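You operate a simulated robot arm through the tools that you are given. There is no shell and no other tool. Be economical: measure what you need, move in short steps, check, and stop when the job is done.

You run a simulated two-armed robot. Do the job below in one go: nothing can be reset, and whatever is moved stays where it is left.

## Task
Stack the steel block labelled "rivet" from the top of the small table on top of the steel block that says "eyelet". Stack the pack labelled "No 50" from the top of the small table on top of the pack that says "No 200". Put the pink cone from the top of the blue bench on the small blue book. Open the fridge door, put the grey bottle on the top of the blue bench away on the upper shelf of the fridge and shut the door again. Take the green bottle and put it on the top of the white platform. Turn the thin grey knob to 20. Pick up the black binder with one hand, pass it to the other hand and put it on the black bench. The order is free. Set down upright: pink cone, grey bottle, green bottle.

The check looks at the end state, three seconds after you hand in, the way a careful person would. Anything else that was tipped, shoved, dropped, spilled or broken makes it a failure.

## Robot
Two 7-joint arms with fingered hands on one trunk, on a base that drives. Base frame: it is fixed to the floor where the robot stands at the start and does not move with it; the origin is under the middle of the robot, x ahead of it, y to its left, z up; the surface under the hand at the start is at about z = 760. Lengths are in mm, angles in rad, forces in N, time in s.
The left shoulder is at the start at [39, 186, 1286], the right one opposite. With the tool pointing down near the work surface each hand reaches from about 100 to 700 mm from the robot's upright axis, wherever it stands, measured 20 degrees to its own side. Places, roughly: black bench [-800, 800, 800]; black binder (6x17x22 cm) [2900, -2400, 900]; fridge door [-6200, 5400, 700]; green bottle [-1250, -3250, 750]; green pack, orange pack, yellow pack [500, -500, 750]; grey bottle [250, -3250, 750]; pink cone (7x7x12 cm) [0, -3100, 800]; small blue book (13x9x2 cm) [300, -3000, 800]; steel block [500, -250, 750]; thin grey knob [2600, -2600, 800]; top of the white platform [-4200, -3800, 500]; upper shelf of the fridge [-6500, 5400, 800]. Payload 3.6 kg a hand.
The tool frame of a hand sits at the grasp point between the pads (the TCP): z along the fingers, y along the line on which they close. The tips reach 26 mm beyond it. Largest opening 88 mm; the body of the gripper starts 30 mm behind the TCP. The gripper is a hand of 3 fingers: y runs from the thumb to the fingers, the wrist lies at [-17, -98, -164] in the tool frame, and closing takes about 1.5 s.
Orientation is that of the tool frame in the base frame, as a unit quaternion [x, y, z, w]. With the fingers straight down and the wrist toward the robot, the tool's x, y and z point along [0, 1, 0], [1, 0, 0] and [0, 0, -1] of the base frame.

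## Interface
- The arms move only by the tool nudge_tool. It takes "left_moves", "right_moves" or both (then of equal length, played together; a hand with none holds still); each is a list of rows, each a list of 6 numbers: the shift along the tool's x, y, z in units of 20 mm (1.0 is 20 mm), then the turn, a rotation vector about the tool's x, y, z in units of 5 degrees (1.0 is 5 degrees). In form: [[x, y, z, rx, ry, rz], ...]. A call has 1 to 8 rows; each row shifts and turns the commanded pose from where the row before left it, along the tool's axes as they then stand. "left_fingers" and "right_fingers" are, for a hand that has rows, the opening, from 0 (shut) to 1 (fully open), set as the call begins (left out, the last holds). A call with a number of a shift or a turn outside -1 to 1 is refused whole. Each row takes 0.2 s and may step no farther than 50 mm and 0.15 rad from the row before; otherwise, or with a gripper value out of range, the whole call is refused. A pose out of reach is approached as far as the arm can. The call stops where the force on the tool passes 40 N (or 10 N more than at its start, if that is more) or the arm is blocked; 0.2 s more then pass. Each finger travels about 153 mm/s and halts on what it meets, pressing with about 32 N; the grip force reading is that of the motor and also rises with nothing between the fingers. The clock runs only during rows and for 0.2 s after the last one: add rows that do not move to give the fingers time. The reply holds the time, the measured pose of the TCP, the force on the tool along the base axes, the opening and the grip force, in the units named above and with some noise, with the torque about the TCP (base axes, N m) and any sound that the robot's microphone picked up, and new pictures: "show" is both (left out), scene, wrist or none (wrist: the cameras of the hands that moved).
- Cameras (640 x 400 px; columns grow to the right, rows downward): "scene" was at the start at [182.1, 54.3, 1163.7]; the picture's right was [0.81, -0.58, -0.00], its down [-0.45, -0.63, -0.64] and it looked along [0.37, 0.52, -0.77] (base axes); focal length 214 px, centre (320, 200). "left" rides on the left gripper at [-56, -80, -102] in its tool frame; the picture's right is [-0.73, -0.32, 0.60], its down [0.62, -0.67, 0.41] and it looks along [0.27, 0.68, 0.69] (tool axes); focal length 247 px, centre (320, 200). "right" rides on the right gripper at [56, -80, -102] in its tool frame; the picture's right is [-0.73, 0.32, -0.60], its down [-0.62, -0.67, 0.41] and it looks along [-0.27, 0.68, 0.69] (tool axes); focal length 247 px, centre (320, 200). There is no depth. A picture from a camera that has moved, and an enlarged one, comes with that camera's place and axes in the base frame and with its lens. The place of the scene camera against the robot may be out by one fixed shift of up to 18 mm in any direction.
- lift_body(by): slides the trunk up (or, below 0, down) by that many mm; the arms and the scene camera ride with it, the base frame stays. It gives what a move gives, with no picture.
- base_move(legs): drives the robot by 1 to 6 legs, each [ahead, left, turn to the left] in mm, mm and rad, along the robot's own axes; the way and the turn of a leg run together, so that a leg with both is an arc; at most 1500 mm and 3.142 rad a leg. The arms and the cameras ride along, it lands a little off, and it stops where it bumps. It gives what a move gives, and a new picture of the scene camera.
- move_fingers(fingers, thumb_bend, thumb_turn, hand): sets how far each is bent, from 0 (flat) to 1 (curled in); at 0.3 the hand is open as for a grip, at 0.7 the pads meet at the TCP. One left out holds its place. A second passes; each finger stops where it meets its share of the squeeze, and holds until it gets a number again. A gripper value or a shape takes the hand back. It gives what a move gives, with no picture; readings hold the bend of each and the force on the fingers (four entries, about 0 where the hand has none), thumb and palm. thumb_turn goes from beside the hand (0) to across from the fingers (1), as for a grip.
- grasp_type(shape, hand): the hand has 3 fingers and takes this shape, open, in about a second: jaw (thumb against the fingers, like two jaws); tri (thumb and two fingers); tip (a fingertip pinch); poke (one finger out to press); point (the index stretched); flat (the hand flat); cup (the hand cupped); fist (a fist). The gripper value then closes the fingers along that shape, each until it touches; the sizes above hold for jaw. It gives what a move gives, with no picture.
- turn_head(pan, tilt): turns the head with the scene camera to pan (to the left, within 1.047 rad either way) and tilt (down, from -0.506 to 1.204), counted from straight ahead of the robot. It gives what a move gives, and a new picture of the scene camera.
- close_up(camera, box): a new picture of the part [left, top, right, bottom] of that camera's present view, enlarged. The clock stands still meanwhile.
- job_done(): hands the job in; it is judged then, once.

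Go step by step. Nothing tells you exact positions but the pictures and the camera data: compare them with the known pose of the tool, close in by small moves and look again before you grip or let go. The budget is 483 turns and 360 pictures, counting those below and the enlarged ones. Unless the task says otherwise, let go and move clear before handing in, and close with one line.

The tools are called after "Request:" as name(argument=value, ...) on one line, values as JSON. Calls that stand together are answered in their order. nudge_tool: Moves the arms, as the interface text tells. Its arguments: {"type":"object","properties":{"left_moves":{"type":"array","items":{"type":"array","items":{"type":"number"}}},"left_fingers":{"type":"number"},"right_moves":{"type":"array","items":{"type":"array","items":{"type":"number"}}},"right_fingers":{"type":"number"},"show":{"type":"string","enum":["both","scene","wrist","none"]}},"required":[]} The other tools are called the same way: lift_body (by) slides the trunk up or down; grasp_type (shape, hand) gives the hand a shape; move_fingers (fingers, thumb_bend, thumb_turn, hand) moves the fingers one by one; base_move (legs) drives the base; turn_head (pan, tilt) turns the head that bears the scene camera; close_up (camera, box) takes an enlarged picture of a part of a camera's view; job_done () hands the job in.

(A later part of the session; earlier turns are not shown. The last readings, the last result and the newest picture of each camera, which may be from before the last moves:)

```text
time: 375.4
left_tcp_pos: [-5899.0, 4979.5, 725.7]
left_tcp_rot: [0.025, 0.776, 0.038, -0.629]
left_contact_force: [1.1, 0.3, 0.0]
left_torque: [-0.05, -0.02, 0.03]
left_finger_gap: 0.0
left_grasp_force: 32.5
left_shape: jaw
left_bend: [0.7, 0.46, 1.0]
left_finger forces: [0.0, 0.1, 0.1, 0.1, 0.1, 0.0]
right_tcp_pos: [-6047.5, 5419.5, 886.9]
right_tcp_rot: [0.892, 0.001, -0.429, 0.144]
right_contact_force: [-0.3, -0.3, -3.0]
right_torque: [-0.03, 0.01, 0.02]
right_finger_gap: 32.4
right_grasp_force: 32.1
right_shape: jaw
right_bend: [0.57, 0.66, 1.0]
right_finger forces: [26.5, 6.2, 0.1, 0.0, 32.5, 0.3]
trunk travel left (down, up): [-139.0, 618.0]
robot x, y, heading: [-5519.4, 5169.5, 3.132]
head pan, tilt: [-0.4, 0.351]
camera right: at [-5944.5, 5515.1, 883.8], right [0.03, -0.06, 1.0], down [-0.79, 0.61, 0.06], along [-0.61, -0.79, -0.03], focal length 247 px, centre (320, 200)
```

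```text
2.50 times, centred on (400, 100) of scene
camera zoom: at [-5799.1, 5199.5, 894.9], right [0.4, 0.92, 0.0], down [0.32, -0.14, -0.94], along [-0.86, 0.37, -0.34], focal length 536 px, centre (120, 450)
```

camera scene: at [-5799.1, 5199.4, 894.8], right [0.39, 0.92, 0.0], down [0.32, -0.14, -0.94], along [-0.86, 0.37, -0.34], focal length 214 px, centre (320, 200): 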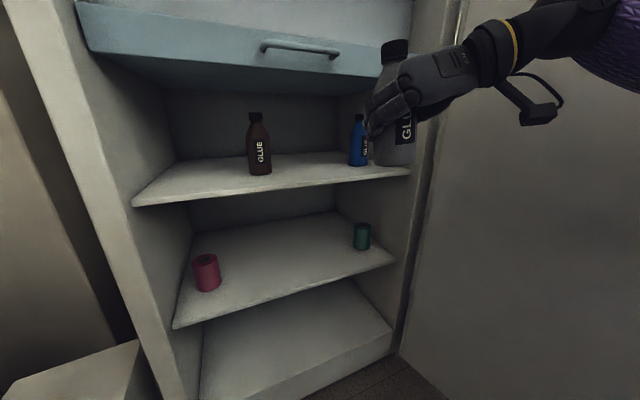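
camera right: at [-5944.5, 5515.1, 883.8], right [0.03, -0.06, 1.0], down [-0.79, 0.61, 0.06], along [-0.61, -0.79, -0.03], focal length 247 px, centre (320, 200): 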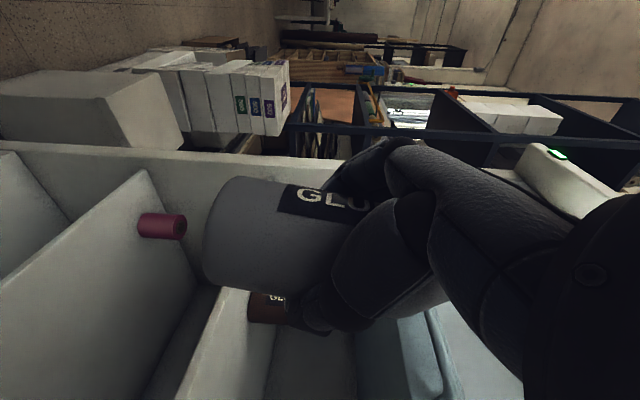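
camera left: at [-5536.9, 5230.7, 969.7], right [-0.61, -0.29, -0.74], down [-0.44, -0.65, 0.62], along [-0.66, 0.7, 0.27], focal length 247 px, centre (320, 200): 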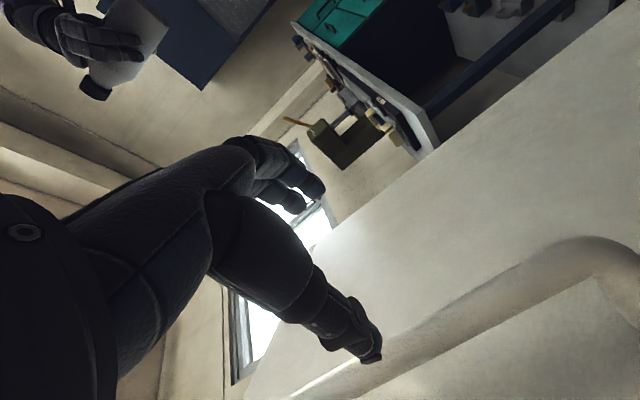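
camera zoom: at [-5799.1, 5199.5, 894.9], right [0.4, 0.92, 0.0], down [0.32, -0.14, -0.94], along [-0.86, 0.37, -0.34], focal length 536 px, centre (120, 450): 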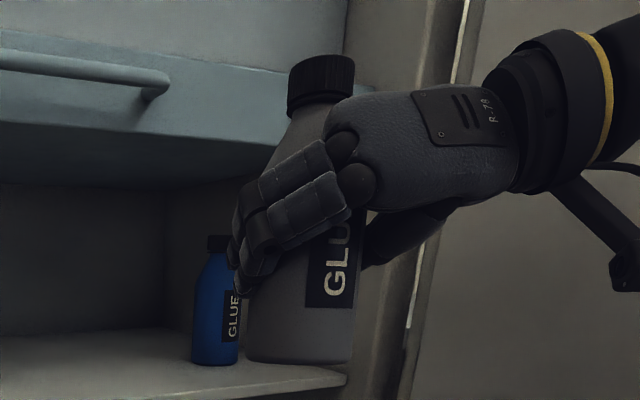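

Request:
nudge_tool(left_moves=[[0, -0.6, -0.8, 0, 0, 0], [0, -0.6, -0.8, 0, 0, 0], [0, -0.6, -0.8, 0, 0, 0], [0, -0.6, -0.8, 0, 0, 0], [0, -0.6, -0.8, 0, 0, 0], [0, 0, 0, 0, 0, 0]], show="none")

Request:
lift_body(by=-40)

Request:
base_move(legs=[[0, -10, 0], [140, 0, 0]])

```text
time: 376.8
left_tcp_pos: [-5828.7, 4908.9, 734.1]
left_tcp_rot: [0.027, 0.775, 0.039, -0.63]
left_contact_force: [1.1, -1.0, 0.3]
left_torque: [0.0, 0.01, 0.02]
left_finger_gap: 0.2
left_grasp_force: 32.3
left_shape: jaw
left_bend: [0.7, 0.46, 1.0]
left_finger forces: [0.0, 0.0, 0.0, 0.0, 0.0, 0.0]
left hand out of reach, approached as far as the arm can: row 1, 2
right_tcp_pos: [-6047.1, 5419.2, 886.8]
right_tcp_rot: [0.892, 0.001, -0.428, 0.143]
right_contact_force: [0.7, 0.6, -3.7]
right_torque: [-0.02, 0.01, -0.02]
right_finger_gap: 32.6
right_grasp_force: 31.9
right_shape: jaw
right_bend: [0.57, 0.66, 1.0]
right_finger forces: [26.4, 6.3, 0.0, 0.1, 32.4, 0.2]
trunk travel left (down, up): [-139.0, 618.0]
robot x, y, heading: [-5519.3, 5168.1, 3.141]
head pan, tilt: [-0.4, 0.351]
```

```text
time: 377.6
left_tcp_pos: [-5831.6, 4909.7, 688.6]
left_tcp_rot: [0.027, 0.783, 0.04, -0.62]
left_contact_force: [0.5, 0.4, 0.4]
left_torque: [0.0, 0.05, -0.01]
left_finger_gap: 0.0
left_grasp_force: 32.3
left_shape: jaw
left_bend: [0.7, 0.46, 1.0]
left_finger forces: [0.0, 0.0, 0.0, 0.0, 0.1, 0.0]
right_tcp_pos: [-6047.0, 5420.4, 848.6]
right_tcp_rot: [0.892, 0.002, -0.429, 0.143]
right_contact_force: [-0.1, 0.0, -3.7]
right_torque: [-0.03, 0.03, -0.02]
right_finger_gap: 32.7
right_grasp_force: 31.8
right_shape: jaw
right_bend: [0.57, 0.66, 1.0]
right_finger forces: [26.4, 6.3, 0.0, 0.0, 32.4, 0.3]
trunk travel left (down, up): [-99.0, 658.0]
robot x, y, heading: [-5520.0, 5170.7, 3.134]
head pan, tilt: [-0.4, 0.351]
```

```text
time: 379.2
left_tcp_pos: [-5969.6, 4918.7, 687.8]
left_tcp_rot: [0.025, 0.784, 0.038, -0.619]
left_contact_force: [0.0, 0.9, -0.5]
left_torque: [-0.03, -0.04, -0.06]
left_finger_gap: 0.0
left_grasp_force: 32.6
left_shape: jaw
left_bend: [0.7, 0.46, 1.0]
left_finger forces: [0.1, 0.1, 0.0, 0.1, 0.0, 0.1]
right_tcp_pos: [-6187.0, 5429.3, 847.8]
right_tcp_rot: [0.892, 0.003, -0.428, 0.144]
right_contact_force: [-0.5, 0.3, -3.7]
right_torque: [-0.03, 0.01, -0.02]
right_finger_gap: 32.3
right_grasp_force: 31.5
right_shape: jaw
right_bend: [0.57, 0.66, 1.0]
right_finger forces: [26.4, 6.4, 0.0, 0.1, 32.5, 0.3]
trunk travel left (down, up): [-99.0, 658.0]
robot x, y, heading: [-5661.0, 5179.0, 3.137]
head pan, tilt: [-0.4, 0.351]
camera scene: at [-5946.2, 5209.9, 851.0], right [0.39, 0.92, 0.0], down [0.32, -0.14, -0.94], along [-0.86, 0.37, -0.34], focal length 214 px, centre (320, 200)
```

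scene: 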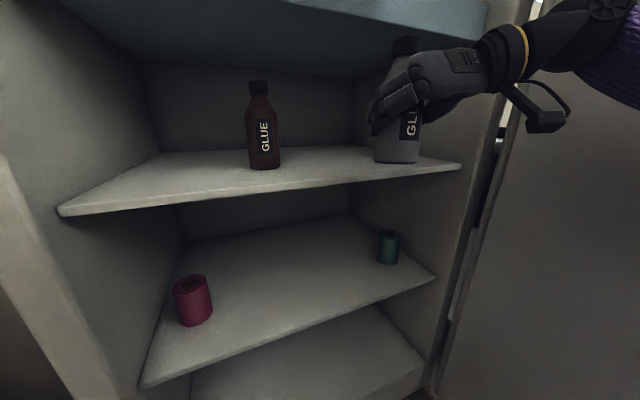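

Request:
lift_body(by=-12)

Request:
base_move(legs=[[130, 0, 0]])

Request:
close_up(camera="scene", box=[200, 0, 520, 240])

Request:
close_up(camera="right", box=[0, 0, 640, 400])

```text
time: 379.9
left_tcp_pos: [-5970.5, 4919.3, 676.6]
left_tcp_rot: [0.025, 0.783, 0.04, -0.62]
left_contact_force: [-0.6, 0.5, 0.4]
left_torque: [-0.02, 0.0, -0.01]
left_finger_gap: 0.2
left_grasp_force: 32.0
left_shape: jaw
left_bend: [0.7, 0.46, 1.0]
left_finger forces: [0.0, 0.1, 0.0, 0.1, 0.1, 0.0]
right_tcp_pos: [-6185.9, 5430.3, 835.7]
right_tcp_rot: [0.892, 0.002, -0.428, 0.144]
right_contact_force: [0.4, 0.1, -2.8]
right_torque: [-0.02, 0.03, 0.04]
right_finger_gap: 32.4
right_grasp_force: 32.3
right_shape: jaw
right_bend: [0.57, 0.66, 1.0]
right_finger forces: [26.3, 6.4, 0.0, 0.0, 32.6, 0.3]
trunk travel left (down, up): [-87.0, 670.0]
robot x, y, heading: [-5660.4, 5179.6, 3.134]
head pan, tilt: [-0.4, 0.351]
```

```text
time: 381.1
left_tcp_pos: [-6101.1, 4920.3, 675.3]
left_tcp_rot: [0.025, 0.784, 0.04, -0.619]
left_contact_force: [-0.3, -0.4, -1.0]
left_torque: [-0.04, -0.03, 0.0]
left_finger_gap: 0.3
left_grasp_force: 32.3
left_shape: jaw
left_bend: [0.7, 0.46, 1.0]
left_finger forces: [0.0, 0.1, 0.0, 0.0, 0.0, 0.1]
right_tcp_pos: [-6317.9, 5430.8, 835.6]
right_tcp_rot: [0.892, 0.002, -0.428, 0.144]
right_contact_force: [-0.4, 0.1, -2.4]
right_torque: [0.0, 0.01, 0.0]
right_finger_gap: 32.4
right_grasp_force: 31.4
right_shape: jaw
right_bend: [0.57, 0.66, 1.0]
right_finger forces: [26.6, 6.4, 0.1, 0.0, 32.7, 0.2]
trunk travel left (down, up): [-87.0, 670.0]
robot x, y, heading: [-5790.8, 5180.3, 3.136]
head pan, tilt: [-0.4, 0.351]
camera scene: at [-6079.6, 5210.8, 838.0], right [0.39, 0.92, 0.0], down [0.32, -0.14, -0.94], along [-0.86, 0.37, -0.34], focal length 214 px, centre (320, 200)
```

scene: 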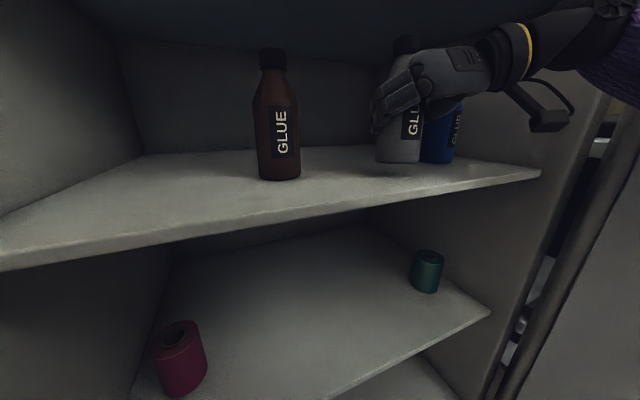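

```text
1.67 times, centred on (360, 120) of scene
camera zoom: at [-6079.6, 5210.8, 838.0], right [0.39, 0.92, 0.0], down [0.32, -0.14, -0.94], along [-0.86, 0.37, -0.34], focal length 358 px, centre (253, 333)
```

zoom: 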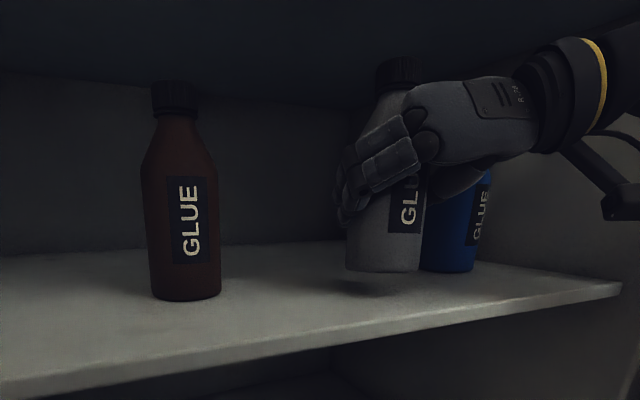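

```text
1.00 times, centred on (320, 200) of right (not enlarged: the box is as wide or as high as the picture)
camera zoom: at [-6214.2, 5526.1, 832.0], right [0.03, -0.06, 1.0], down [-0.79, 0.61, 0.06], along [-0.61, -0.79, -0.03], focal length 247 px, centre (320, 200)
```

zoom: 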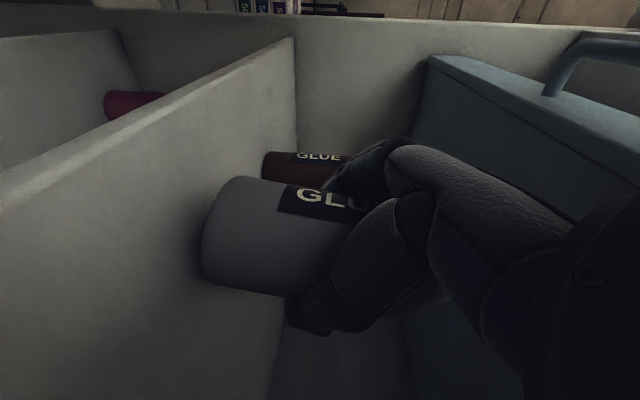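

Request:
nudge_tool(right_moves=[[0.19, -0.064, 0.148, 0, 0, 0], [0.19, -0.064, 0.148, 0, 0, 0], [0, 0, 0, 0, 0, 0]], show="none")

Request:
close_up(camera="scene", box=[320, 0, 520, 200])

```text
time: 381.9
left_tcp_pos: [-6099.6, 4920.6, 676.8]
left_tcp_rot: [0.026, 0.784, 0.039, -0.619]
left_contact_force: [-0.4, 0.1, 0.0]
left_torque: [-0.01, -0.01, 0.01]
left_finger_gap: 0.0
left_grasp_force: 31.5
left_shape: jaw
left_bend: [0.7, 0.46, 1.0]
left_finger forces: [0.0, 0.0, 0.1, 0.1, 0.0, 0.1]
right_tcp_pos: [-6317.9, 5432.0, 824.8]
right_tcp_rot: [0.892, 0.003, -0.428, 0.144]
right_contact_force: [0.3, 0.6, -3.8]
right_torque: [-0.02, 0.05, 0.01]
right_finger_gap: 32.5
right_grasp_force: 32.6
right_shape: jaw
right_bend: [0.57, 0.66, 1.0]
right_finger forces: [26.6, 6.3, 0.0, 0.0, 32.7, 0.2]
trunk travel left (down, up): [-87.0, 670.0]
robot x, y, heading: [-5789.2, 5182.5, 3.137]
head pan, tilt: [-0.4, 0.351]
```

```text
2.00 times, centred on (420, 100) of scene
camera zoom: at [-6079.6, 5210.8, 838.0], right [0.39, 0.92, 0.0], down [0.32, -0.14, -0.94], along [-0.86, 0.37, -0.34], focal length 429 px, centre (120, 400)
```

zoom: 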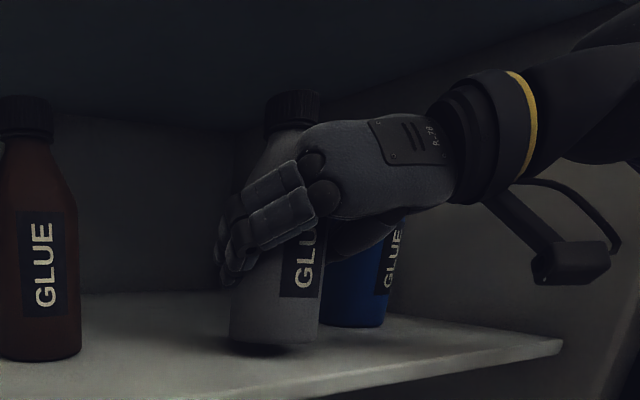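

Request:
nudge_tool(right_moves=[[0, 0, 0, -0.44, -0.09, 0.53], [0.1, -0.032, 0.074, 0, 0, 0], [0.1, -0.032, 0.074, 0, 0, 0], [0, 0, 0, 0, 0, 0]], show="none")

Request:
close_up(camera="scene", box=[320, 0, 520, 200])

```text
time: 382.9
left_tcp_pos: [-6100.3, 4919.3, 675.6]
left_tcp_rot: [0.026, 0.783, 0.04, -0.62]
left_contact_force: [-0.2, 0.2, -0.1]
left_torque: [0.02, -0.04, 0.02]
left_finger_gap: 0.1
left_grasp_force: 31.8
left_shape: jaw
left_bend: [0.7, 0.46, 1.0]
left_finger forces: [0.0, 0.1, 0.1, 0.1, 0.1, 0.0]
right_tcp_pos: [-6316.8, 5430.7, 820.6]
right_tcp_rot: [0.887, -0.01, -0.429, 0.172]
right_contact_force: [-0.1, -0.1, 1.5]
right_torque: [-0.03, 0.01, -0.01]
right_finger_gap: 32.7
right_grasp_force: 32.6
right_shape: jaw
right_bend: [0.57, 0.66, 1.0]
right_finger forces: [26.2, 7.4, 0.0, 0.1, 32.1, 0.6]
trunk travel left (down, up): [-87.0, 670.0]
robot x, y, heading: [-5790.1, 5183.2, 3.135]
head pan, tilt: [-0.4, 0.351]
```

```text
2.00 times, centred on (420, 100) of scene
camera zoom: at [-6079.3, 5210.6, 838.2], right [0.39, 0.92, 0.0], down [0.32, -0.14, -0.94], along [-0.86, 0.37, -0.34], focal length 429 px, centre (120, 400)
```

zoom: 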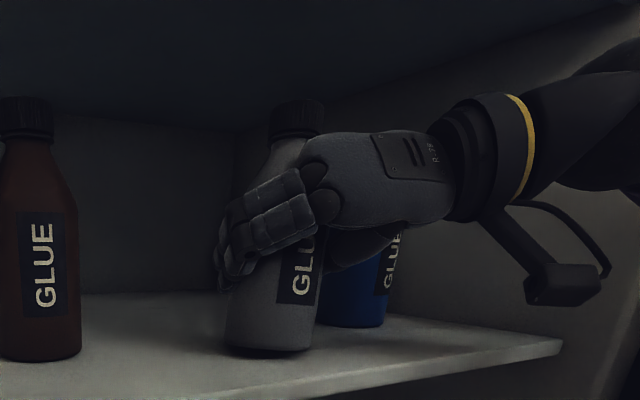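

Request:
nudge_tool(right_moves=[[0.06, -0.025, 0.044, 0, 0, 0], [0.04, -0.015, 0.03, 0, 0, 0], [0, 0, 0, 0, 0, 0]], show="none")

```text
time: 383.7
left_tcp_pos: [-6100.7, 4920.2, 677.2]
left_tcp_rot: [0.025, 0.783, 0.04, -0.62]
left_contact_force: [0.8, 0.7, -0.8]
left_torque: [0.02, 0.01, -0.01]
left_finger_gap: 0.0
left_grasp_force: 31.8
left_shape: jaw
left_bend: [0.7, 0.46, 1.0]
left_finger forces: [0.1, 0.0, 0.1, 0.0, 0.0, 0.0]
right_tcp_pos: [-6316.9, 5430.3, 819.6]
right_tcp_rot: [0.887, -0.011, -0.429, 0.172]
right_contact_force: [1.4, -3.3, 8.8]
right_torque: [0.01, 0.08, 0.0]
right_finger_gap: 32.5
right_grasp_force: 32.1
right_shape: jaw
right_bend: [0.57, 0.66, 1.0]
right_finger forces: [25.4, 10.4, 0.1, 0.1, 31.6, 1.6]
trunk travel left (down, up): [-87.0, 670.0]
robot x, y, heading: [-5790.7, 5178.8, 3.136]
head pan, tilt: [-0.4, 0.351]
```

Firm contact. Releasing in stages.

Request:
nudge_tool(right_moves=[[0, 0, 0, 0, 0, 0], [0, 0, 0, 0, 0, 0], [0, 0, 0, 0, 0, 0]], right_fingers=0.6, show="none")

Request:
nudge_tool(right_moves=[[0, 0, 0, 0, 0, 0], [0, 0, 0, 0, 0, 0], [0, 0, 0, 0, 0, 0], [0, 0, 0, 0, 0, 0]], right_fingers=1, show="both")

```text
time: 384.5
left_tcp_pos: [-6101.3, 4920.8, 677.3]
left_tcp_rot: [0.025, 0.783, 0.04, -0.62]
left_contact_force: [-0.5, 0.4, -0.3]
left_torque: [-0.02, -0.02, 0.01]
left_finger_gap: 0.0
left_grasp_force: 32.2
left_shape: jaw
left_bend: [0.7, 0.46, 1.0]
left_finger forces: [0.0, 0.1, 0.0, 0.0, 0.0, 0.1]
right_tcp_pos: [-6316.1, 5431.4, 817.4]
right_tcp_rot: [0.887, -0.011, -0.428, 0.171]
right_contact_force: [0.7, -0.4, 3.6]
right_torque: [0.15, 0.06, -0.01]
right_finger_gap: 53.5
right_grasp_force: 0.0
right_shape: jaw
right_bend: [0.39, 0.62, 1.0]
right_finger forces: [0.0, 0.1, 0.1, 0.0, 2.3, 2.3]
trunk travel left (down, up): [-87.0, 670.0]
robot x, y, heading: [-5789.9, 5184.0, 3.135]
head pan, tilt: [-0.4, 0.351]
```

```text
time: 385.5
left_tcp_pos: [-6100.7, 4920.5, 676.4]
left_tcp_rot: [0.025, 0.783, 0.04, -0.62]
left_contact_force: [0.0, -0.2, -0.3]
left_torque: [0.01, 0.01, 0.0]
left_finger_gap: 0.1
left_grasp_force: 32.4
left_shape: jaw
left_bend: [0.7, 0.46, 1.0]
left_finger forces: [0.0, 0.1, 0.0, 0.0, 0.1, 0.0]
right_tcp_pos: [-6316.8, 5429.9, 818.6]
right_tcp_rot: [0.887, -0.011, -0.428, 0.171]
right_contact_force: [0.2, -0.5, -0.3]
right_torque: [-0.01, 0.06, -0.05]
right_finger_gap: 87.6
right_grasp_force: 0.1
right_shape: jaw
right_bend: [0.3, 0.3, 0.98]
right_finger forces: [0.0, 0.0, 0.0, 0.0, 0.0, 0.5]
trunk travel left (down, up): [-87.0, 670.0]
robot x, y, heading: [-5791.0, 5178.7, 3.134]
head pan, tilt: [-0.4, 0.351]
camera scene: at [-6079.4, 5210.7, 838.1], right [0.39, 0.92, 0.0], down [0.32, -0.14, -0.94], along [-0.86, 0.37, -0.34], focal length 214 px, centre (320, 200)
camera right: at [-6213.6, 5525.5, 808.5], right [0.03, 0.0, 1.0], down [-0.79, 0.61, 0.03], along [-0.61, -0.79, 0.02], focal length 247 px, centre (320, 200)
```

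scene: 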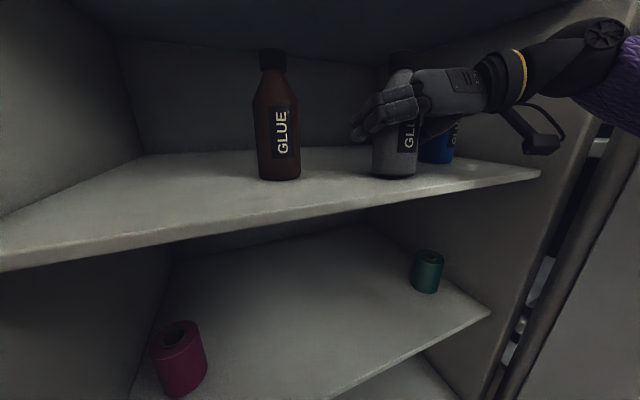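
right: 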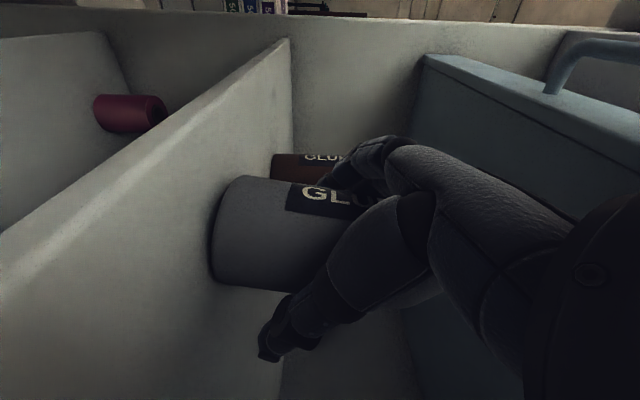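

Request:
base_move(legs=[[-300, 0, 0]])

Request:
close_up(camera="scene", box=[220, 60, 460, 240])

```text
time: 387.6
left_tcp_pos: [-5796.7, 4918.0, 676.7]
left_tcp_rot: [0.025, 0.784, 0.04, -0.619]
left_contact_force: [-0.6, -0.5, -0.4]
left_torque: [-0.01, 0.0, 0.01]
left_finger_gap: 0.2
left_grasp_force: 32.2
left_shape: jaw
left_bend: [0.7, 0.46, 1.0]
left_finger forces: [0.0, 0.0, 0.1, 0.0, 0.0, 0.1]
right_tcp_pos: [-6013.5, 5430.2, 819.2]
right_tcp_rot: [0.888, -0.01, -0.427, 0.171]
right_contact_force: [0.4, -0.2, -0.2]
right_torque: [-0.02, 0.0, 0.02]
right_finger_gap: 87.6
right_grasp_force: 0.0
right_shape: jaw
right_bend: [0.3, 0.3, 0.98]
right_finger forces: [0.1, 0.1, 0.0, 0.0, 0.0, 0.0]
trunk travel left (down, up): [-87.0, 670.0]
robot x, y, heading: [-5484.7, 5178.5, 3.133]
head pan, tilt: [-0.4, 0.351]
camera scene: at [-5776.0, 5209.0, 838.1], right [0.4, 0.92, 0.0], down [0.32, -0.14, -0.94], along [-0.86, 0.37, -0.34], focal length 214 px, centre (320, 200)
```

scene: 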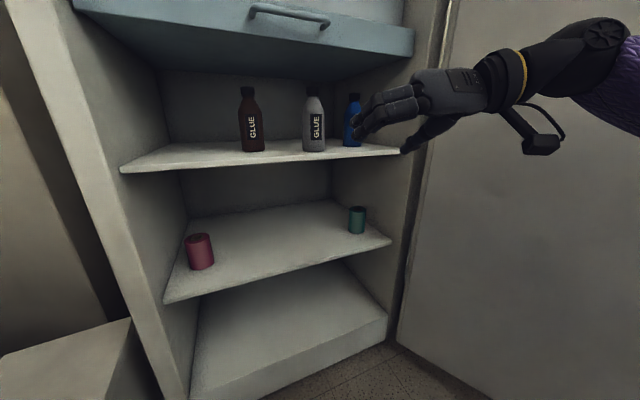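

```text
2.22 times, centred on (340, 150) of scene
camera zoom: at [-5776.0, 5209.0, 838.1], right [0.4, 0.92, 0.0], down [0.32, -0.14, -0.94], along [-0.86, 0.37, -0.34], focal length 477 px, centre (276, 311)
```

zoom: 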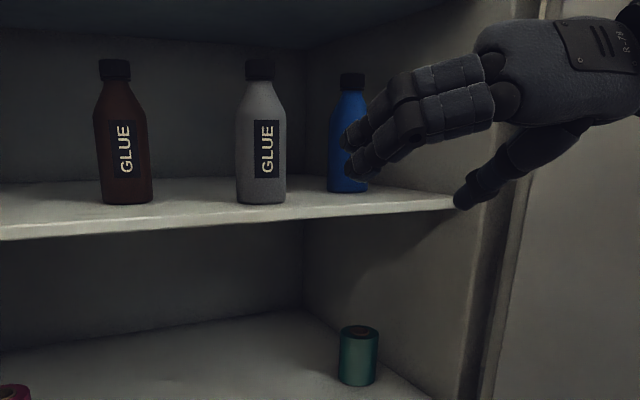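

The bottle stands on the upper shelf. To close the door I'll pinch its top edge from above with the left hand and swing it in. First raise the trunk and orient the left hand downward.

Request:
lift_body(by=560)

Request:
base_move(legs=[[-270, 0, 0], [0, 0, -1.11]])

Request:
nudge_tool(left_moves=[[0, 0, 0, 0, -1, 0], [0, 0, 0, 0, -1, 0], [0, 0, 0, 0, -1, 0], [0, 0, 0, 0, -1, 0], [0, 0, 0, 0, -1, 0], [0, 0, 0, 0, -1, 0], [0, 0, 0, 0, -1, 0], [0, 0, 0, 0, -1, 0]], left_fingers=1, show="none")

Request:
turn_head(pan=0.2, tilt=0.5)

```text
refused: 560 is not a number from -400 to 400
```

```text
time: 391.9
left_tcp_pos: [-5629.0, 5287.3, 673.9]
left_tcp_rot: [0.376, 0.689, 0.318, -0.532]
left_contact_force: [-0.1, 0.1, -0.5]
left_torque: [0.0, -0.02, 0.01]
left_finger_gap: 0.0
left_grasp_force: 32.2
left_shape: jaw
left_bend: [0.7, 0.46, 1.0]
left_finger forces: [0.1, 0.0, 0.0, 0.0, 0.0, 0.0]
right_tcp_pos: [-5347.9, 5760.2, 823.3]
right_tcp_rot: [0.784, -0.411, -0.464, -0.036]
right_contact_force: [-0.3, 0.1, 0.5]
right_torque: [-0.04, -0.01, -0.02]
right_finger_gap: 87.7
right_grasp_force: 0.1
right_shape: jaw
right_bend: [0.3, 0.3, 0.98]
right_finger forces: [0.0, 0.1, 0.0, 0.0, 0.1, 0.1]
trunk travel left (down, up): [-87.0, 670.0]
robot x, y, heading: [-5228.2, 5189.3, 2.196]
head pan, tilt: [-0.4, 0.351]
stopped in leg 2: the robot was blocked; the commanded pose is now the measured one
camera scene: at [-5376.8, 5434.6, 838.1], right [0.97, 0.22, 0.01], down [0.08, -0.33, -0.94], along [-0.21, 0.92, -0.34], focal length 214 px, centre (320, 200)
```

scene: 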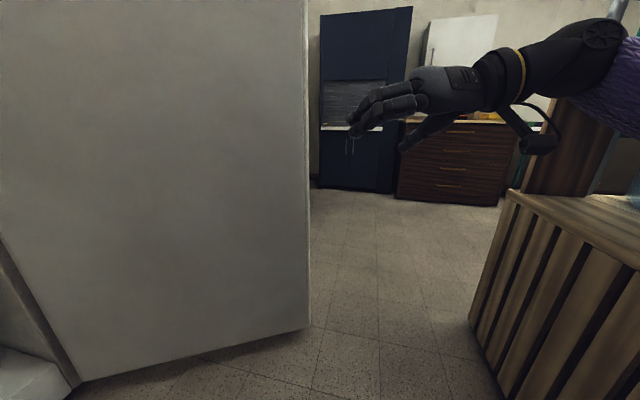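

```text
time: 393.7
left_tcp_pos: [-5659.1, 5275.5, 623.8]
left_tcp_rot: [0.464, 0.829, 0.17, -0.263]
left_contact_force: [-0.1, 0.7, 0.4]
left_torque: [0.0, 0.01, 0.03]
left_finger_gap: 87.7
left_grasp_force: 0.0
left_shape: jaw
left_bend: [0.3, 0.3, 0.98]
left_finger forces: [0.0, 0.1, 0.0, 0.0, 0.0, 0.1]
left hand out of reach, approached as far as the arm can: row 1, 2, 3, 4, 5, 6, 7
right_tcp_pos: [-5347.8, 5762.5, 819.9]
right_tcp_rot: [0.784, -0.413, -0.462, -0.037]
right_contact_force: [-1.3, 0.5, -0.6]
right_torque: [-0.02, 0.02, 0.01]
right_finger_gap: 87.9
right_grasp_force: 0.1
right_shape: jaw
right_bend: [0.3, 0.3, 0.98]
right_finger forces: [0.0, 0.0, 0.0, 0.0, 0.1, 0.0]
trunk travel left (down, up): [-87.0, 670.0]
robot x, y, heading: [-5237.0, 5190.9, 2.197]
head pan, tilt: [-0.4, 0.351]
```

```text
time: 394.7
left_tcp_pos: [-5661.2, 5276.8, 625.1]
left_tcp_rot: [0.464, 0.828, 0.171, -0.263]
left_contact_force: [-0.5, -0.3, -1.2]
left_torque: [-0.03, -0.01, 0.05]
left_finger_gap: 87.8
left_grasp_force: 0.0
left_shape: jaw
left_bend: [0.3, 0.3, 0.98]
left_finger forces: [0.0, 0.0, 0.0, 0.0, 0.0, 0.1]
right_tcp_pos: [-5347.6, 5762.3, 819.5]
right_tcp_rot: [0.783, -0.414, -0.462, -0.038]
right_contact_force: [0.6, -0.2, -0.8]
right_torque: [0.02, 0.01, 0.02]
right_finger_gap: 88.1
right_grasp_force: 0.1
right_shape: jaw
right_bend: [0.3, 0.3, 0.98]
right_finger forces: [0.1, 0.0, 0.0, 0.0, 0.0, 0.0]
trunk travel left (down, up): [-87.0, 670.0]
robot x, y, heading: [-5228.8, 5190.0, 2.192]
head pan, tilt: [0.201, 0.499]
camera scene: at [-5423.5, 5407.1, 822.8], right [0.68, 0.73, 0.01], down [0.36, -0.33, -0.87], along [-0.64, 0.6, -0.48], focal length 214 px, centre (320, 200)
```

scene: 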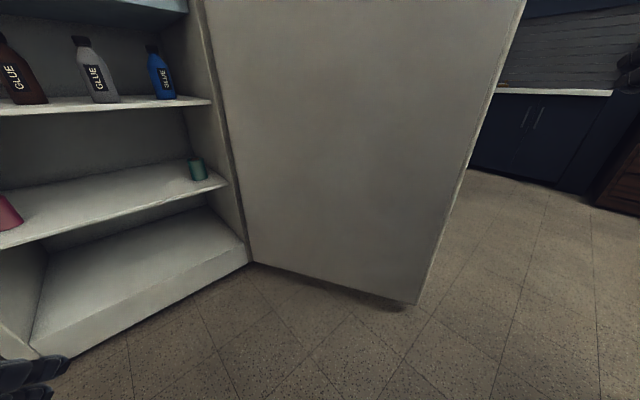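

The right hand is already past the door's free edge on the outer side. I'll use it to hook behind the door: close its fingers and slide it in behind the outer face.

Request:
nudge_tool(right_moves=[[0, 0, 0, 0, 0, 0], [0, 0, 0, 0, 0, 0], [0, 0, 0, 0, 0, 0], [-0.318, 0.588, 0.757, 0, 0, 0], [-0.318, 0.588, 0.757, 0, 0, 0], [-0.318, 0.588, 0.757, 0, 0, 0], [-0.318, 0.588, 0.757, 0, 0, 0], [-0.318, 0.588, 0.757, 0, 0, 0]], right_fingers=0, show="none")

Request:
turn_head(pan=-0.5, tilt=0.3)

Request:
close_up(camera="right", box=[0, 0, 640, 400])

```text
time: 396.5
left_tcp_pos: [-5654.7, 5276.8, 628.3]
left_tcp_rot: [0.465, 0.828, 0.169, -0.266]
left_contact_force: [0.2, -0.2, -0.3]
left_torque: [0.03, 0.02, 0.03]
left_finger_gap: 87.7
left_grasp_force: 0.0
left_shape: jaw
left_bend: [0.3, 0.3, 0.98]
left_finger forces: [0.0, 0.0, 0.0, 0.1, 0.1, 0.0]
right_tcp_pos: [-5439.9, 5777.5, 821.1]
right_tcp_rot: [0.782, -0.413, -0.465, -0.035]
right_contact_force: [0.9, 0.0, -0.2]
right_torque: [0.01, 0.04, 0.02]
right_finger_gap: 0.0
right_grasp_force: 32.2
right_shape: jaw
right_bend: [0.7, 0.46, 1.0]
right_finger forces: [0.1, 0.0, 0.0, 0.1, 0.0, 0.0]
trunk travel left (down, up): [-87.0, 670.0]
robot x, y, heading: [-5229.3, 5195.1, 2.194]
head pan, tilt: [0.201, 0.499]
```

```text
time: 397.6
left_tcp_pos: [-5655.0, 5277.1, 629.0]
left_tcp_rot: [0.465, 0.828, 0.168, -0.266]
left_contact_force: [0.2, 0.4, -0.7]
left_torque: [-0.02, 0.0, -0.03]
left_finger_gap: 87.6
left_grasp_force: 0.0
left_shape: jaw
left_bend: [0.3, 0.3, 0.98]
left_finger forces: [0.1, 0.0, 0.1, 0.1, 0.1, 0.0]
right_tcp_pos: [-5438.8, 5777.0, 821.1]
right_tcp_rot: [0.782, -0.413, -0.464, -0.035]
right_contact_force: [-1.1, 0.3, 0.3]
right_torque: [0.01, 0.01, -0.01]
right_finger_gap: 0.0
right_grasp_force: 31.9
right_shape: jaw
right_bend: [0.7, 0.46, 1.0]
right_finger forces: [0.0, 0.1, 0.0, 0.0, 0.0, 0.1]
trunk travel left (down, up): [-87.0, 670.0]
robot x, y, heading: [-5227.5, 5193.4, 2.193]
head pan, tilt: [-0.499, 0.3]
camera scene: at [-5361.1, 5438.5, 842.8], right [0.99, 0.12, 0.0], down [0.04, -0.29, -0.96], along [-0.12, 0.95, -0.3], focal length 214 px, centre (320, 200)
```

scene: 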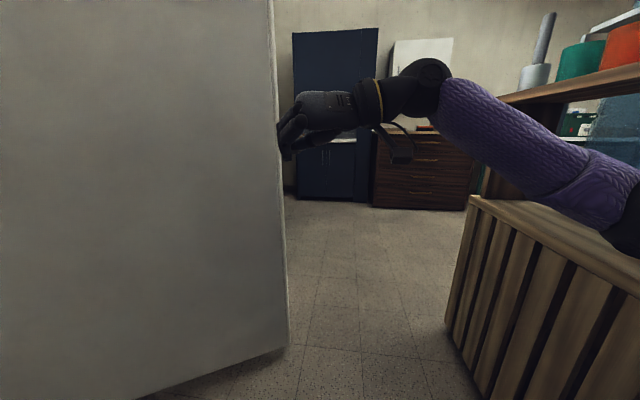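

```text
1.00 times, centred on (320, 200) of right (not enlarged: the box is as wide or as high as the picture)
camera zoom: at [-5300.9, 5748.5, 809.1], right [0.04, -0.02, 1.0], down [0.02, 1.0, 0.02], along [-1.0, 0.02, 0.04], focal length 247 px, centre (320, 200)
```

zoom: 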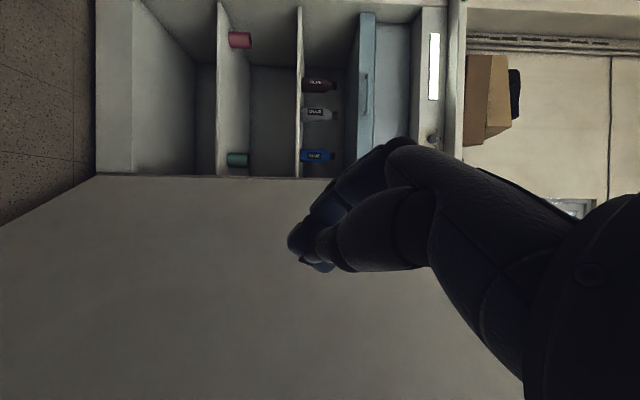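

Request:
close_up(camera="scene", box=[220, 60, 420, 185])

Request:
close_up(camera="left", box=[0, 0, 640, 400])

```text
3.20 times, centred on (320, 122) of scene
camera zoom: at [-5361.1, 5438.5, 842.8], right [0.99, 0.12, 0.0], down [0.04, -0.29, -0.96], along [-0.12, 0.95, -0.3], focal length 686 px, centre (320, 448)
```

zoom: 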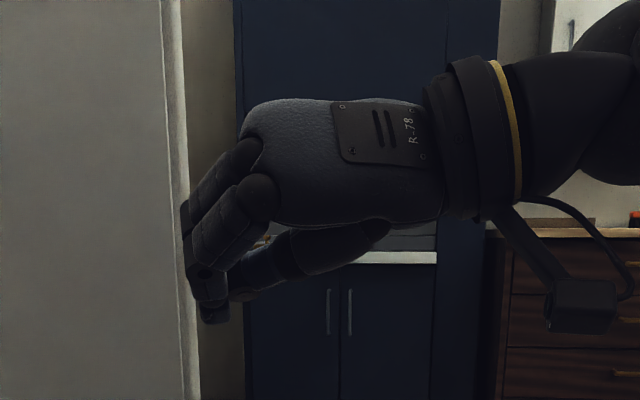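

```text
1.00 times, centred on (320, 200) of left (not enlarged: the box is as wide or as high as the picture)
camera zoom: at [-5669.5, 5144.3, 675.1], right [-0.13, -0.35, -0.93], down [-0.95, 0.3, 0.02], along [0.27, 0.89, -0.37], focal length 247 px, centre (320, 200)
```

zoom: 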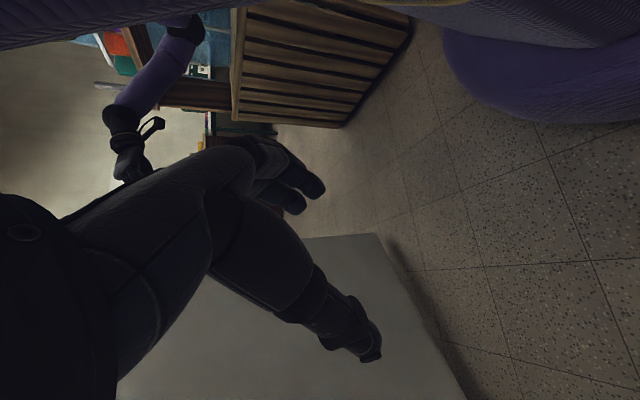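

Request:
turn_head(pan=-1.04, tilt=0.5)

```text
time: 398.6
left_tcp_pos: [-5654.7, 5275.7, 629.1]
left_tcp_rot: [0.465, 0.828, 0.168, -0.266]
left_contact_force: [-0.3, 0.9, -0.3]
left_torque: [0.0, 0.01, -0.01]
left_finger_gap: 87.5
left_grasp_force: 0.2
left_shape: jaw
left_bend: [0.3, 0.3, 0.98]
left_finger forces: [0.0, 0.1, 0.1, 0.0, 0.0, 0.0]
right_tcp_pos: [-5439.6, 5776.8, 822.3]
right_tcp_rot: [0.782, -0.413, -0.465, -0.034]
right_contact_force: [0.1, 0.3, -0.4]
right_torque: [0.01, 0.02, -0.01]
right_finger_gap: 0.2
right_grasp_force: 31.7
right_shape: jaw
right_bend: [0.7, 0.46, 1.0]
right_finger forces: [0.0, 0.0, 0.0, 0.0, 0.1, 0.1]
trunk travel left (down, up): [-87.0, 670.0]
robot x, y, heading: [-5230.9, 5193.1, 2.191]
head pan, tilt: [-1.04, 0.499]
camera scene: at [-5312.7, 5429.0, 824.5], right [0.91, -0.41, 0.0], down [-0.19, -0.44, -0.88], along [0.36, 0.8, -0.48], focal length 214 px, centre (320, 200)
```

scene: 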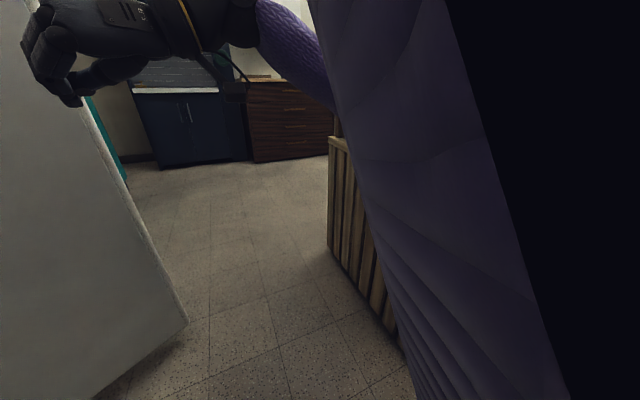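

Too tight next to the crate. I'll raise the trunk high so both hands clear the door top, then move in front and pinch the door's top edge.

Request:
lift_body(by=400)

Request:
lift_body(by=180)

Request:
turn_head(pan=0.0, tilt=0.5)

```text
time: 402.4
left_tcp_pos: [-5653.7, 5277.2, 1031.0]
left_tcp_rot: [0.464, 0.828, 0.168, -0.267]
left_contact_force: [-0.3, 1.1, -0.1]
left_torque: [0.0, -0.03, 0.03]
left_finger_gap: 88.0
left_grasp_force: 0.1
left_shape: jaw
left_bend: [0.3, 0.3, 0.98]
left_finger forces: [0.0, 0.0, 0.0, 0.0, 0.1, 0.0]
right_tcp_pos: [-5439.3, 5776.9, 1220.7]
right_tcp_rot: [0.782, -0.413, -0.465, -0.036]
right_contact_force: [0.3, -0.2, -0.6]
right_torque: [0.01, -0.03, -0.01]
right_finger_gap: 0.0
right_grasp_force: 32.4
right_shape: jaw
right_bend: [0.7, 0.46, 1.0]
right_finger forces: [0.0, 0.0, 0.0, 0.0, 0.1, 0.1]
trunk travel left (down, up): [-487.0, 270.0]
robot x, y, heading: [-5228.3, 5190.8, 2.195]
head pan, tilt: [-1.04, 0.499]
```

```text
time: 404.4
left_tcp_pos: [-5652.5, 5276.1, 1211.3]
left_tcp_rot: [0.464, 0.828, 0.168, -0.266]
left_contact_force: [0.3, 0.7, -0.5]
left_torque: [0.01, 0.0, -0.01]
left_finger_gap: 87.7
left_grasp_force: 0.0
left_shape: jaw
left_bend: [0.3, 0.3, 0.98]
left_finger forces: [0.1, 0.0, 0.0, 0.0, 0.0, 0.0]
right_tcp_pos: [-5438.8, 5776.5, 1400.0]
right_tcp_rot: [0.782, -0.413, -0.465, -0.034]
right_contact_force: [0.8, 0.2, -0.4]
right_torque: [0.0, 0.01, 0.01]
right_finger_gap: 0.1
right_grasp_force: 31.6
right_shape: jaw
right_bend: [0.7, 0.46, 1.0]
right_finger forces: [0.1, 0.0, 0.1, 0.0, 0.0, 0.0]
trunk travel left (down, up): [-667.0, 90.0]
robot x, y, heading: [-5230.1, 5193.5, 2.188]
head pan, tilt: [-1.04, 0.499]
```

```text
time: 405.7
left_tcp_pos: [-5653.1, 5277.6, 1211.3]
left_tcp_rot: [0.465, 0.827, 0.168, -0.267]
left_contact_force: [0.2, 0.6, -0.6]
left_torque: [-0.04, -0.01, -0.01]
left_finger_gap: 87.6
left_grasp_force: 0.0
left_shape: jaw
left_bend: [0.3, 0.3, 0.98]
left_finger forces: [0.1, 0.0, 0.1, 0.0, 0.0, 0.1]
right_tcp_pos: [-5439.7, 5777.3, 1401.4]
right_tcp_rot: [0.782, -0.413, -0.464, -0.034]
right_contact_force: [-0.3, 1.1, 0.1]
right_torque: [-0.01, 0.02, -0.05]
right_finger_gap: 0.0
right_grasp_force: 31.9
right_shape: jaw
right_bend: [0.7, 0.46, 1.0]
right_finger forces: [0.1, 0.0, 0.1, 0.1, 0.1, 0.0]
trunk travel left (down, up): [-667.0, 90.0]
robot x, y, heading: [-5231.3, 5193.5, 2.193]
head pan, tilt: [0.0, 0.499]
camera scene: at [-5362.5, 5364.0, 1440.0], right [0.81, 0.58, 0.0], down [0.28, -0.39, -0.88], along [-0.51, 0.71, -0.48], focal length 214 px, centre (320, 200)
```

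scene: 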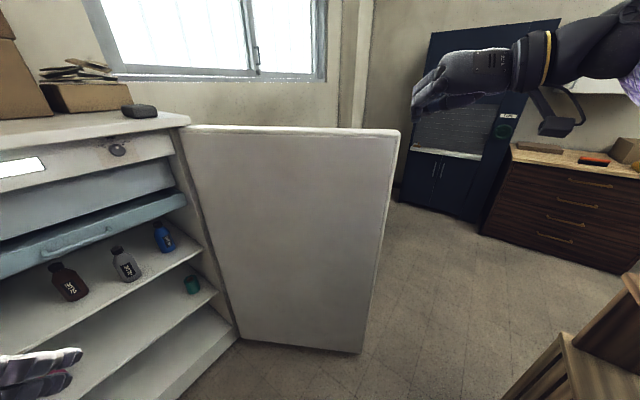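

Request:
base_move(legs=[[316, 105, 0], [0, 0, -0.54]])

Request:
nudge_tool(left_moves=[[0, 0, -1, 0, 0, 0], [0, 0, -1, 0, 0, 0], [0, 0, -1, 0, 0, 0], [0, 0, -1, 0, 0, 0], [0, 0, -1, 0, 0, 0], [0, 0, -1, 0, 0, 0], [0, 0, 0, 0, 0, 0]], show="scene")

```text
time: 409.3
left_tcp_pos: [-5810.1, 5672.0, 1211.3]
left_tcp_rot: [0.669, 0.673, 0.233, -0.212]
left_contact_force: [-0.2, -0.1, 0.0]
left_torque: [0.03, 0.01, 0.01]
left_finger_gap: 87.8
left_grasp_force: 0.0
left_shape: jaw
left_bend: [0.3, 0.3, 0.98]
left_finger forces: [0.0, 0.0, 0.0, 0.0, 0.0, 0.0]
right_tcp_pos: [-5370.8, 5987.2, 1400.9]
right_tcp_rot: [0.643, -0.607, -0.439, -0.158]
right_contact_force: [-0.5, 0.1, 0.1]
right_torque: [0.01, 0.01, 0.01]
right_finger_gap: 0.1
right_grasp_force: 32.4
right_shape: jaw
right_bend: [0.7, 0.46, 1.0]
right_finger forces: [0.0, 0.0, 0.2, 0.0, 0.0, 0.0]
trunk travel left (down, up): [-667.0, 90.0]
robot x, y, heading: [-5492.7, 5380.3, 1.648]
head pan, tilt: [0.0, 0.499]
camera scene: at [-5513.3, 5592.1, 1440.0], right [1.0, 0.08, 0.0], down [0.04, -0.48, -0.88], along [-0.07, 0.88, -0.48], focal length 214 px, centre (320, 200)
```

scene: 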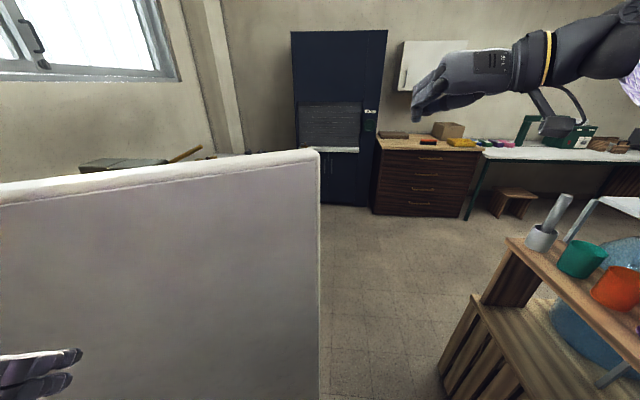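

```text
time: 410.9
left_tcp_pos: [-5822.0, 5605.8, 1302.2]
left_tcp_rot: [0.669, 0.673, 0.233, -0.212]
left_contact_force: [0.3, 0.1, 0.4]
left_torque: [0.01, 0.01, -0.02]
left_finger_gap: 87.7
left_grasp_force: 0.0
left_shape: jaw
left_bend: [0.3, 0.3, 0.98]
left_finger forces: [0.0, 0.1, 0.1, 0.1, 0.0, 0.0]
left hand out of reach, approached as far as the arm can: row 6
right_tcp_pos: [-5370.8, 5989.2, 1400.6]
right_tcp_rot: [0.644, -0.608, -0.438, -0.157]
right_contact_force: [0.2, -0.1, -0.2]
right_torque: [0.0, 0.01, -0.01]
right_finger_gap: 0.0
right_grasp_force: 31.8
right_shape: jaw
right_bend: [0.7, 0.46, 1.0]
right_finger forces: [0.0, 0.0, 0.0, 0.1, 0.0, 0.1]
trunk travel left (down, up): [-667.0, 90.0]
robot x, y, heading: [-5491.7, 5378.9, 1.652]
head pan, tilt: [0.0, 0.499]
camera scene: at [-5513.3, 5592.3, 1440.0], right [1.0, 0.08, 0.0], down [0.04, -0.48, -0.88], along [-0.07, 0.88, -0.48], focal length 214 px, centre (320, 200)
```

scene: 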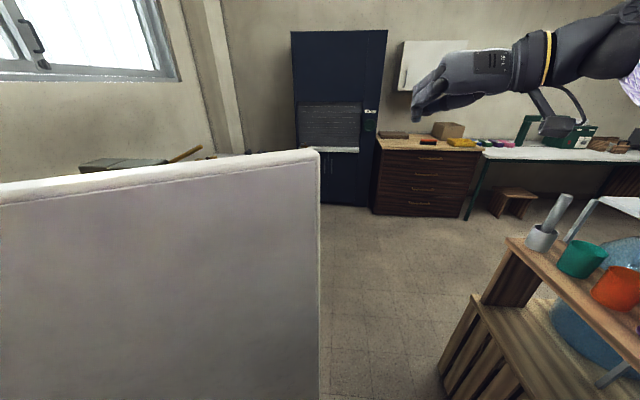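

Request:
nudge_tool(left_moves=[[0, 0, 0, 0, -1, 0], [0, 0, 0, 0, -1, 0], [0, 0, 0, 0, -1, 0], [0, 0, 0, 0, -1, 0], [0, 0, 0, 0, -1, 0], [0, 0, 0, 0, -1, 0], [0, 0, 0, 0, -1, 0], [0, 0, -1, 0, -0.3, 0]], show="none")

Request:
nudge_tool(left_moves=[[0, 0, -0.5, 0, 0, -1], [0, 0, -0.5, 0, 0, -1], [0, 0, -0.5, 0, 0, -1], [0, 0, 0, 0, 0, -1], [0, 0, 0, 0, 0, -1], [0, 0, 0, 0, 0, -1], [0, 0, 0, 0, 0, -1], [0, 0, 0, 0, 0, -1]], show="none")

Request:
nudge_tool(left_moves=[[0, 0, 0, 0, 0, -1], [0, 0, 0, 0, 0, -1], [0, 0, 0, 0, 0, -1], [0, 0, 0, 0, 0, -1], [0, 0, 0, 0, 0, -1], [0, 0, 0, 0, 0, -1], [0, 0, 0, 0, 0, -1], [0, 0, 0, 0, 0, -1]], show="none")

Request:
nudge_tool(left_moves=[[0, 0, 0, 0, 0, -1], [0, 0, 0, 0, 0, -1], [0, 0, 0, 0, 0, -1], [0, 0, 0, 0, 0, -1], [0, 0, 0, 0, 0, 0]], show="both")

```text
time: 412.7
left_tcp_pos: [-5821.7, 5604.0, 1323.1]
left_tcp_rot: [0.709, 0.705, 0.013, 0.01]
left_contact_force: [0.3, -0.3, 0.3]
left_torque: [0.03, 0.0, 0.02]
left_finger_gap: 87.6
left_grasp_force: 0.2
left_shape: jaw
left_bend: [0.3, 0.3, 0.98]
left_finger forces: [0.0, 0.0, 0.1, 0.1, 0.0, 0.0]
right_tcp_pos: [-5369.4, 5987.8, 1401.0]
right_tcp_rot: [0.643, -0.608, -0.439, -0.158]
right_contact_force: [0.0, 0.2, 0.9]
right_torque: [-0.02, -0.01, 0.01]
right_finger_gap: 0.1
right_grasp_force: 32.5
right_shape: jaw
right_bend: [0.7, 0.46, 1.0]
right_finger forces: [0.0, 0.0, 0.0, 0.1, 0.0, 0.0]
trunk travel left (down, up): [-667.0, 90.0]
robot x, y, heading: [-5491.3, 5377.2, 1.655]
head pan, tilt: [0.0, 0.499]
```

```text
time: 414.5
left_tcp_pos: [-5824.0, 5605.9, 1353.0]
left_tcp_rot: [0.424, 0.906, 0.008, 0.013]
left_contact_force: [-0.3, 0.5, 0.1]
left_torque: [-0.01, -0.01, -0.03]
left_finger_gap: 87.7
left_grasp_force: 0.0
left_shape: jaw
left_bend: [0.3, 0.3, 0.98]
left_finger forces: [0.0, 0.0, 0.0, 0.0, 0.0, 0.0]
right_tcp_pos: [-5370.6, 5988.3, 1400.3]
right_tcp_rot: [0.643, -0.607, -0.439, -0.157]
right_contact_force: [0.1, -0.8, 1.3]
right_torque: [0.0, 0.01, -0.02]
right_finger_gap: 0.0
right_grasp_force: 32.0
right_shape: jaw
right_bend: [0.7, 0.46, 1.0]
right_finger forces: [0.0, 0.0, 0.0, 0.0, 0.1, 0.0]
trunk travel left (down, up): [-667.0, 90.0]
robot x, y, heading: [-5486.5, 5376.9, 1.653]
head pan, tilt: [0.0, 0.499]
```

```text
time: 416.3
left_tcp_pos: [-5876.1, 5645.6, 1321.8]
left_tcp_rot: [0.089, 0.996, 0.004, 0.014]
left_contact_force: [0.0, -0.1, -1.6]
left_torque: [-0.01, 0.03, -0.01]
left_finger_gap: 87.7
left_grasp_force: 0.2
left_shape: jaw
left_bend: [0.3, 0.3, 0.98]
left_finger forces: [0.0, 0.0, 0.0, 0.0, 0.0, 0.0]
left hand out of reach, approached as far as the arm can: row 1, 2, 3, 4, 5, 6, 7, 8
right_tcp_pos: [-5370.7, 5989.4, 1400.1]
right_tcp_rot: [0.643, -0.607, -0.438, -0.158]
right_contact_force: [-1.0, 0.5, 0.2]
right_torque: [-0.01, 0.01, 0.01]
right_finger_gap: 0.0
right_grasp_force: 31.9
right_shape: jaw
right_bend: [0.7, 0.46, 1.0]
right_finger forces: [0.1, 0.0, 0.1, 0.0, 0.0, 0.0]
trunk travel left (down, up): [-667.0, 90.0]
robot x, y, heading: [-5495.2, 5382.4, 1.654]
head pan, tilt: [0.0, 0.499]
```

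```text
time: 417.5
left_tcp_pos: [-5894.1, 5659.5, 1297.3]
left_tcp_rot: [-0.085, 0.996, 0.002, 0.016]
left_contact_force: [-0.5, -0.3, 0.3]
left_torque: [-0.01, -0.02, 0.01]
left_finger_gap: 87.8
left_grasp_force: 0.0
left_shape: jaw
left_bend: [0.3, 0.3, 0.98]
left_finger forces: [0.0, 0.1, 0.0, 0.0, 0.0, 0.1]
left hand out of reach, approached as far as the arm can: row 1, 2, 3, 4
right_tcp_pos: [-5369.5, 5988.6, 1400.5]
right_tcp_rot: [0.643, -0.607, -0.439, -0.158]
right_contact_force: [0.3, -0.1, -0.3]
right_torque: [-0.04, -0.01, 0.0]
right_finger_gap: 0.0
right_grasp_force: 31.4
right_shape: jaw
right_bend: [0.7, 0.46, 1.0]
right_finger forces: [0.0, 0.0, 0.0, 0.0, 0.1, 0.0]
trunk travel left (down, up): [-667.0, 90.0]
robot x, y, heading: [-5490.5, 5379.1, 1.655]
head pan, tilt: [0.0, 0.499]
camera scene: at [-5513.7, 5592.1, 1440.0], right [1.0, 0.08, 0.0], down [0.04, -0.48, -0.88], along [-0.07, 0.88, -0.48], focal length 214 px, centre (320, 200)
camera left: at [-5826.0, 5589.8, 1401.8], right [0.8, -0.19, -0.58], down [-0.49, -0.76, -0.43], along [-0.36, 0.62, -0.69], focal length 247 px, centre (320, 200)
```

scene: 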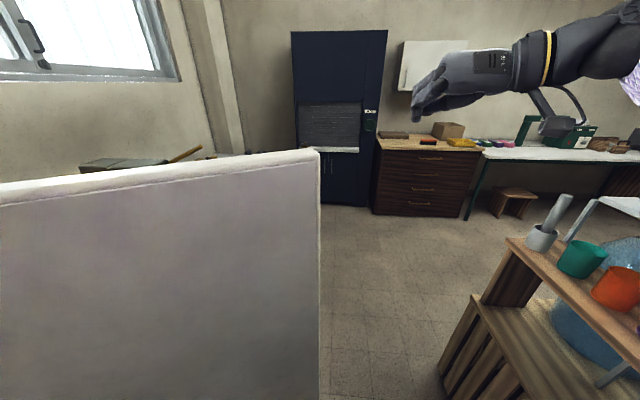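
left: 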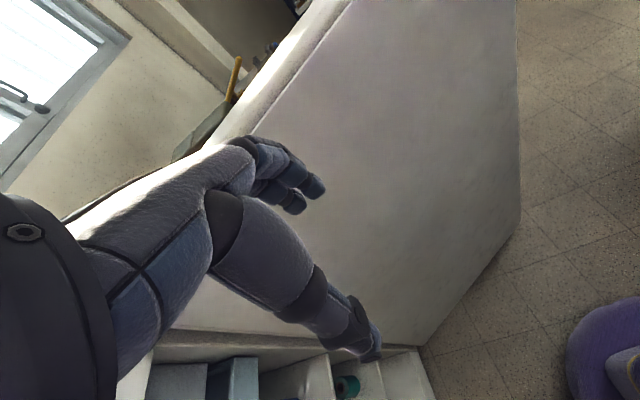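

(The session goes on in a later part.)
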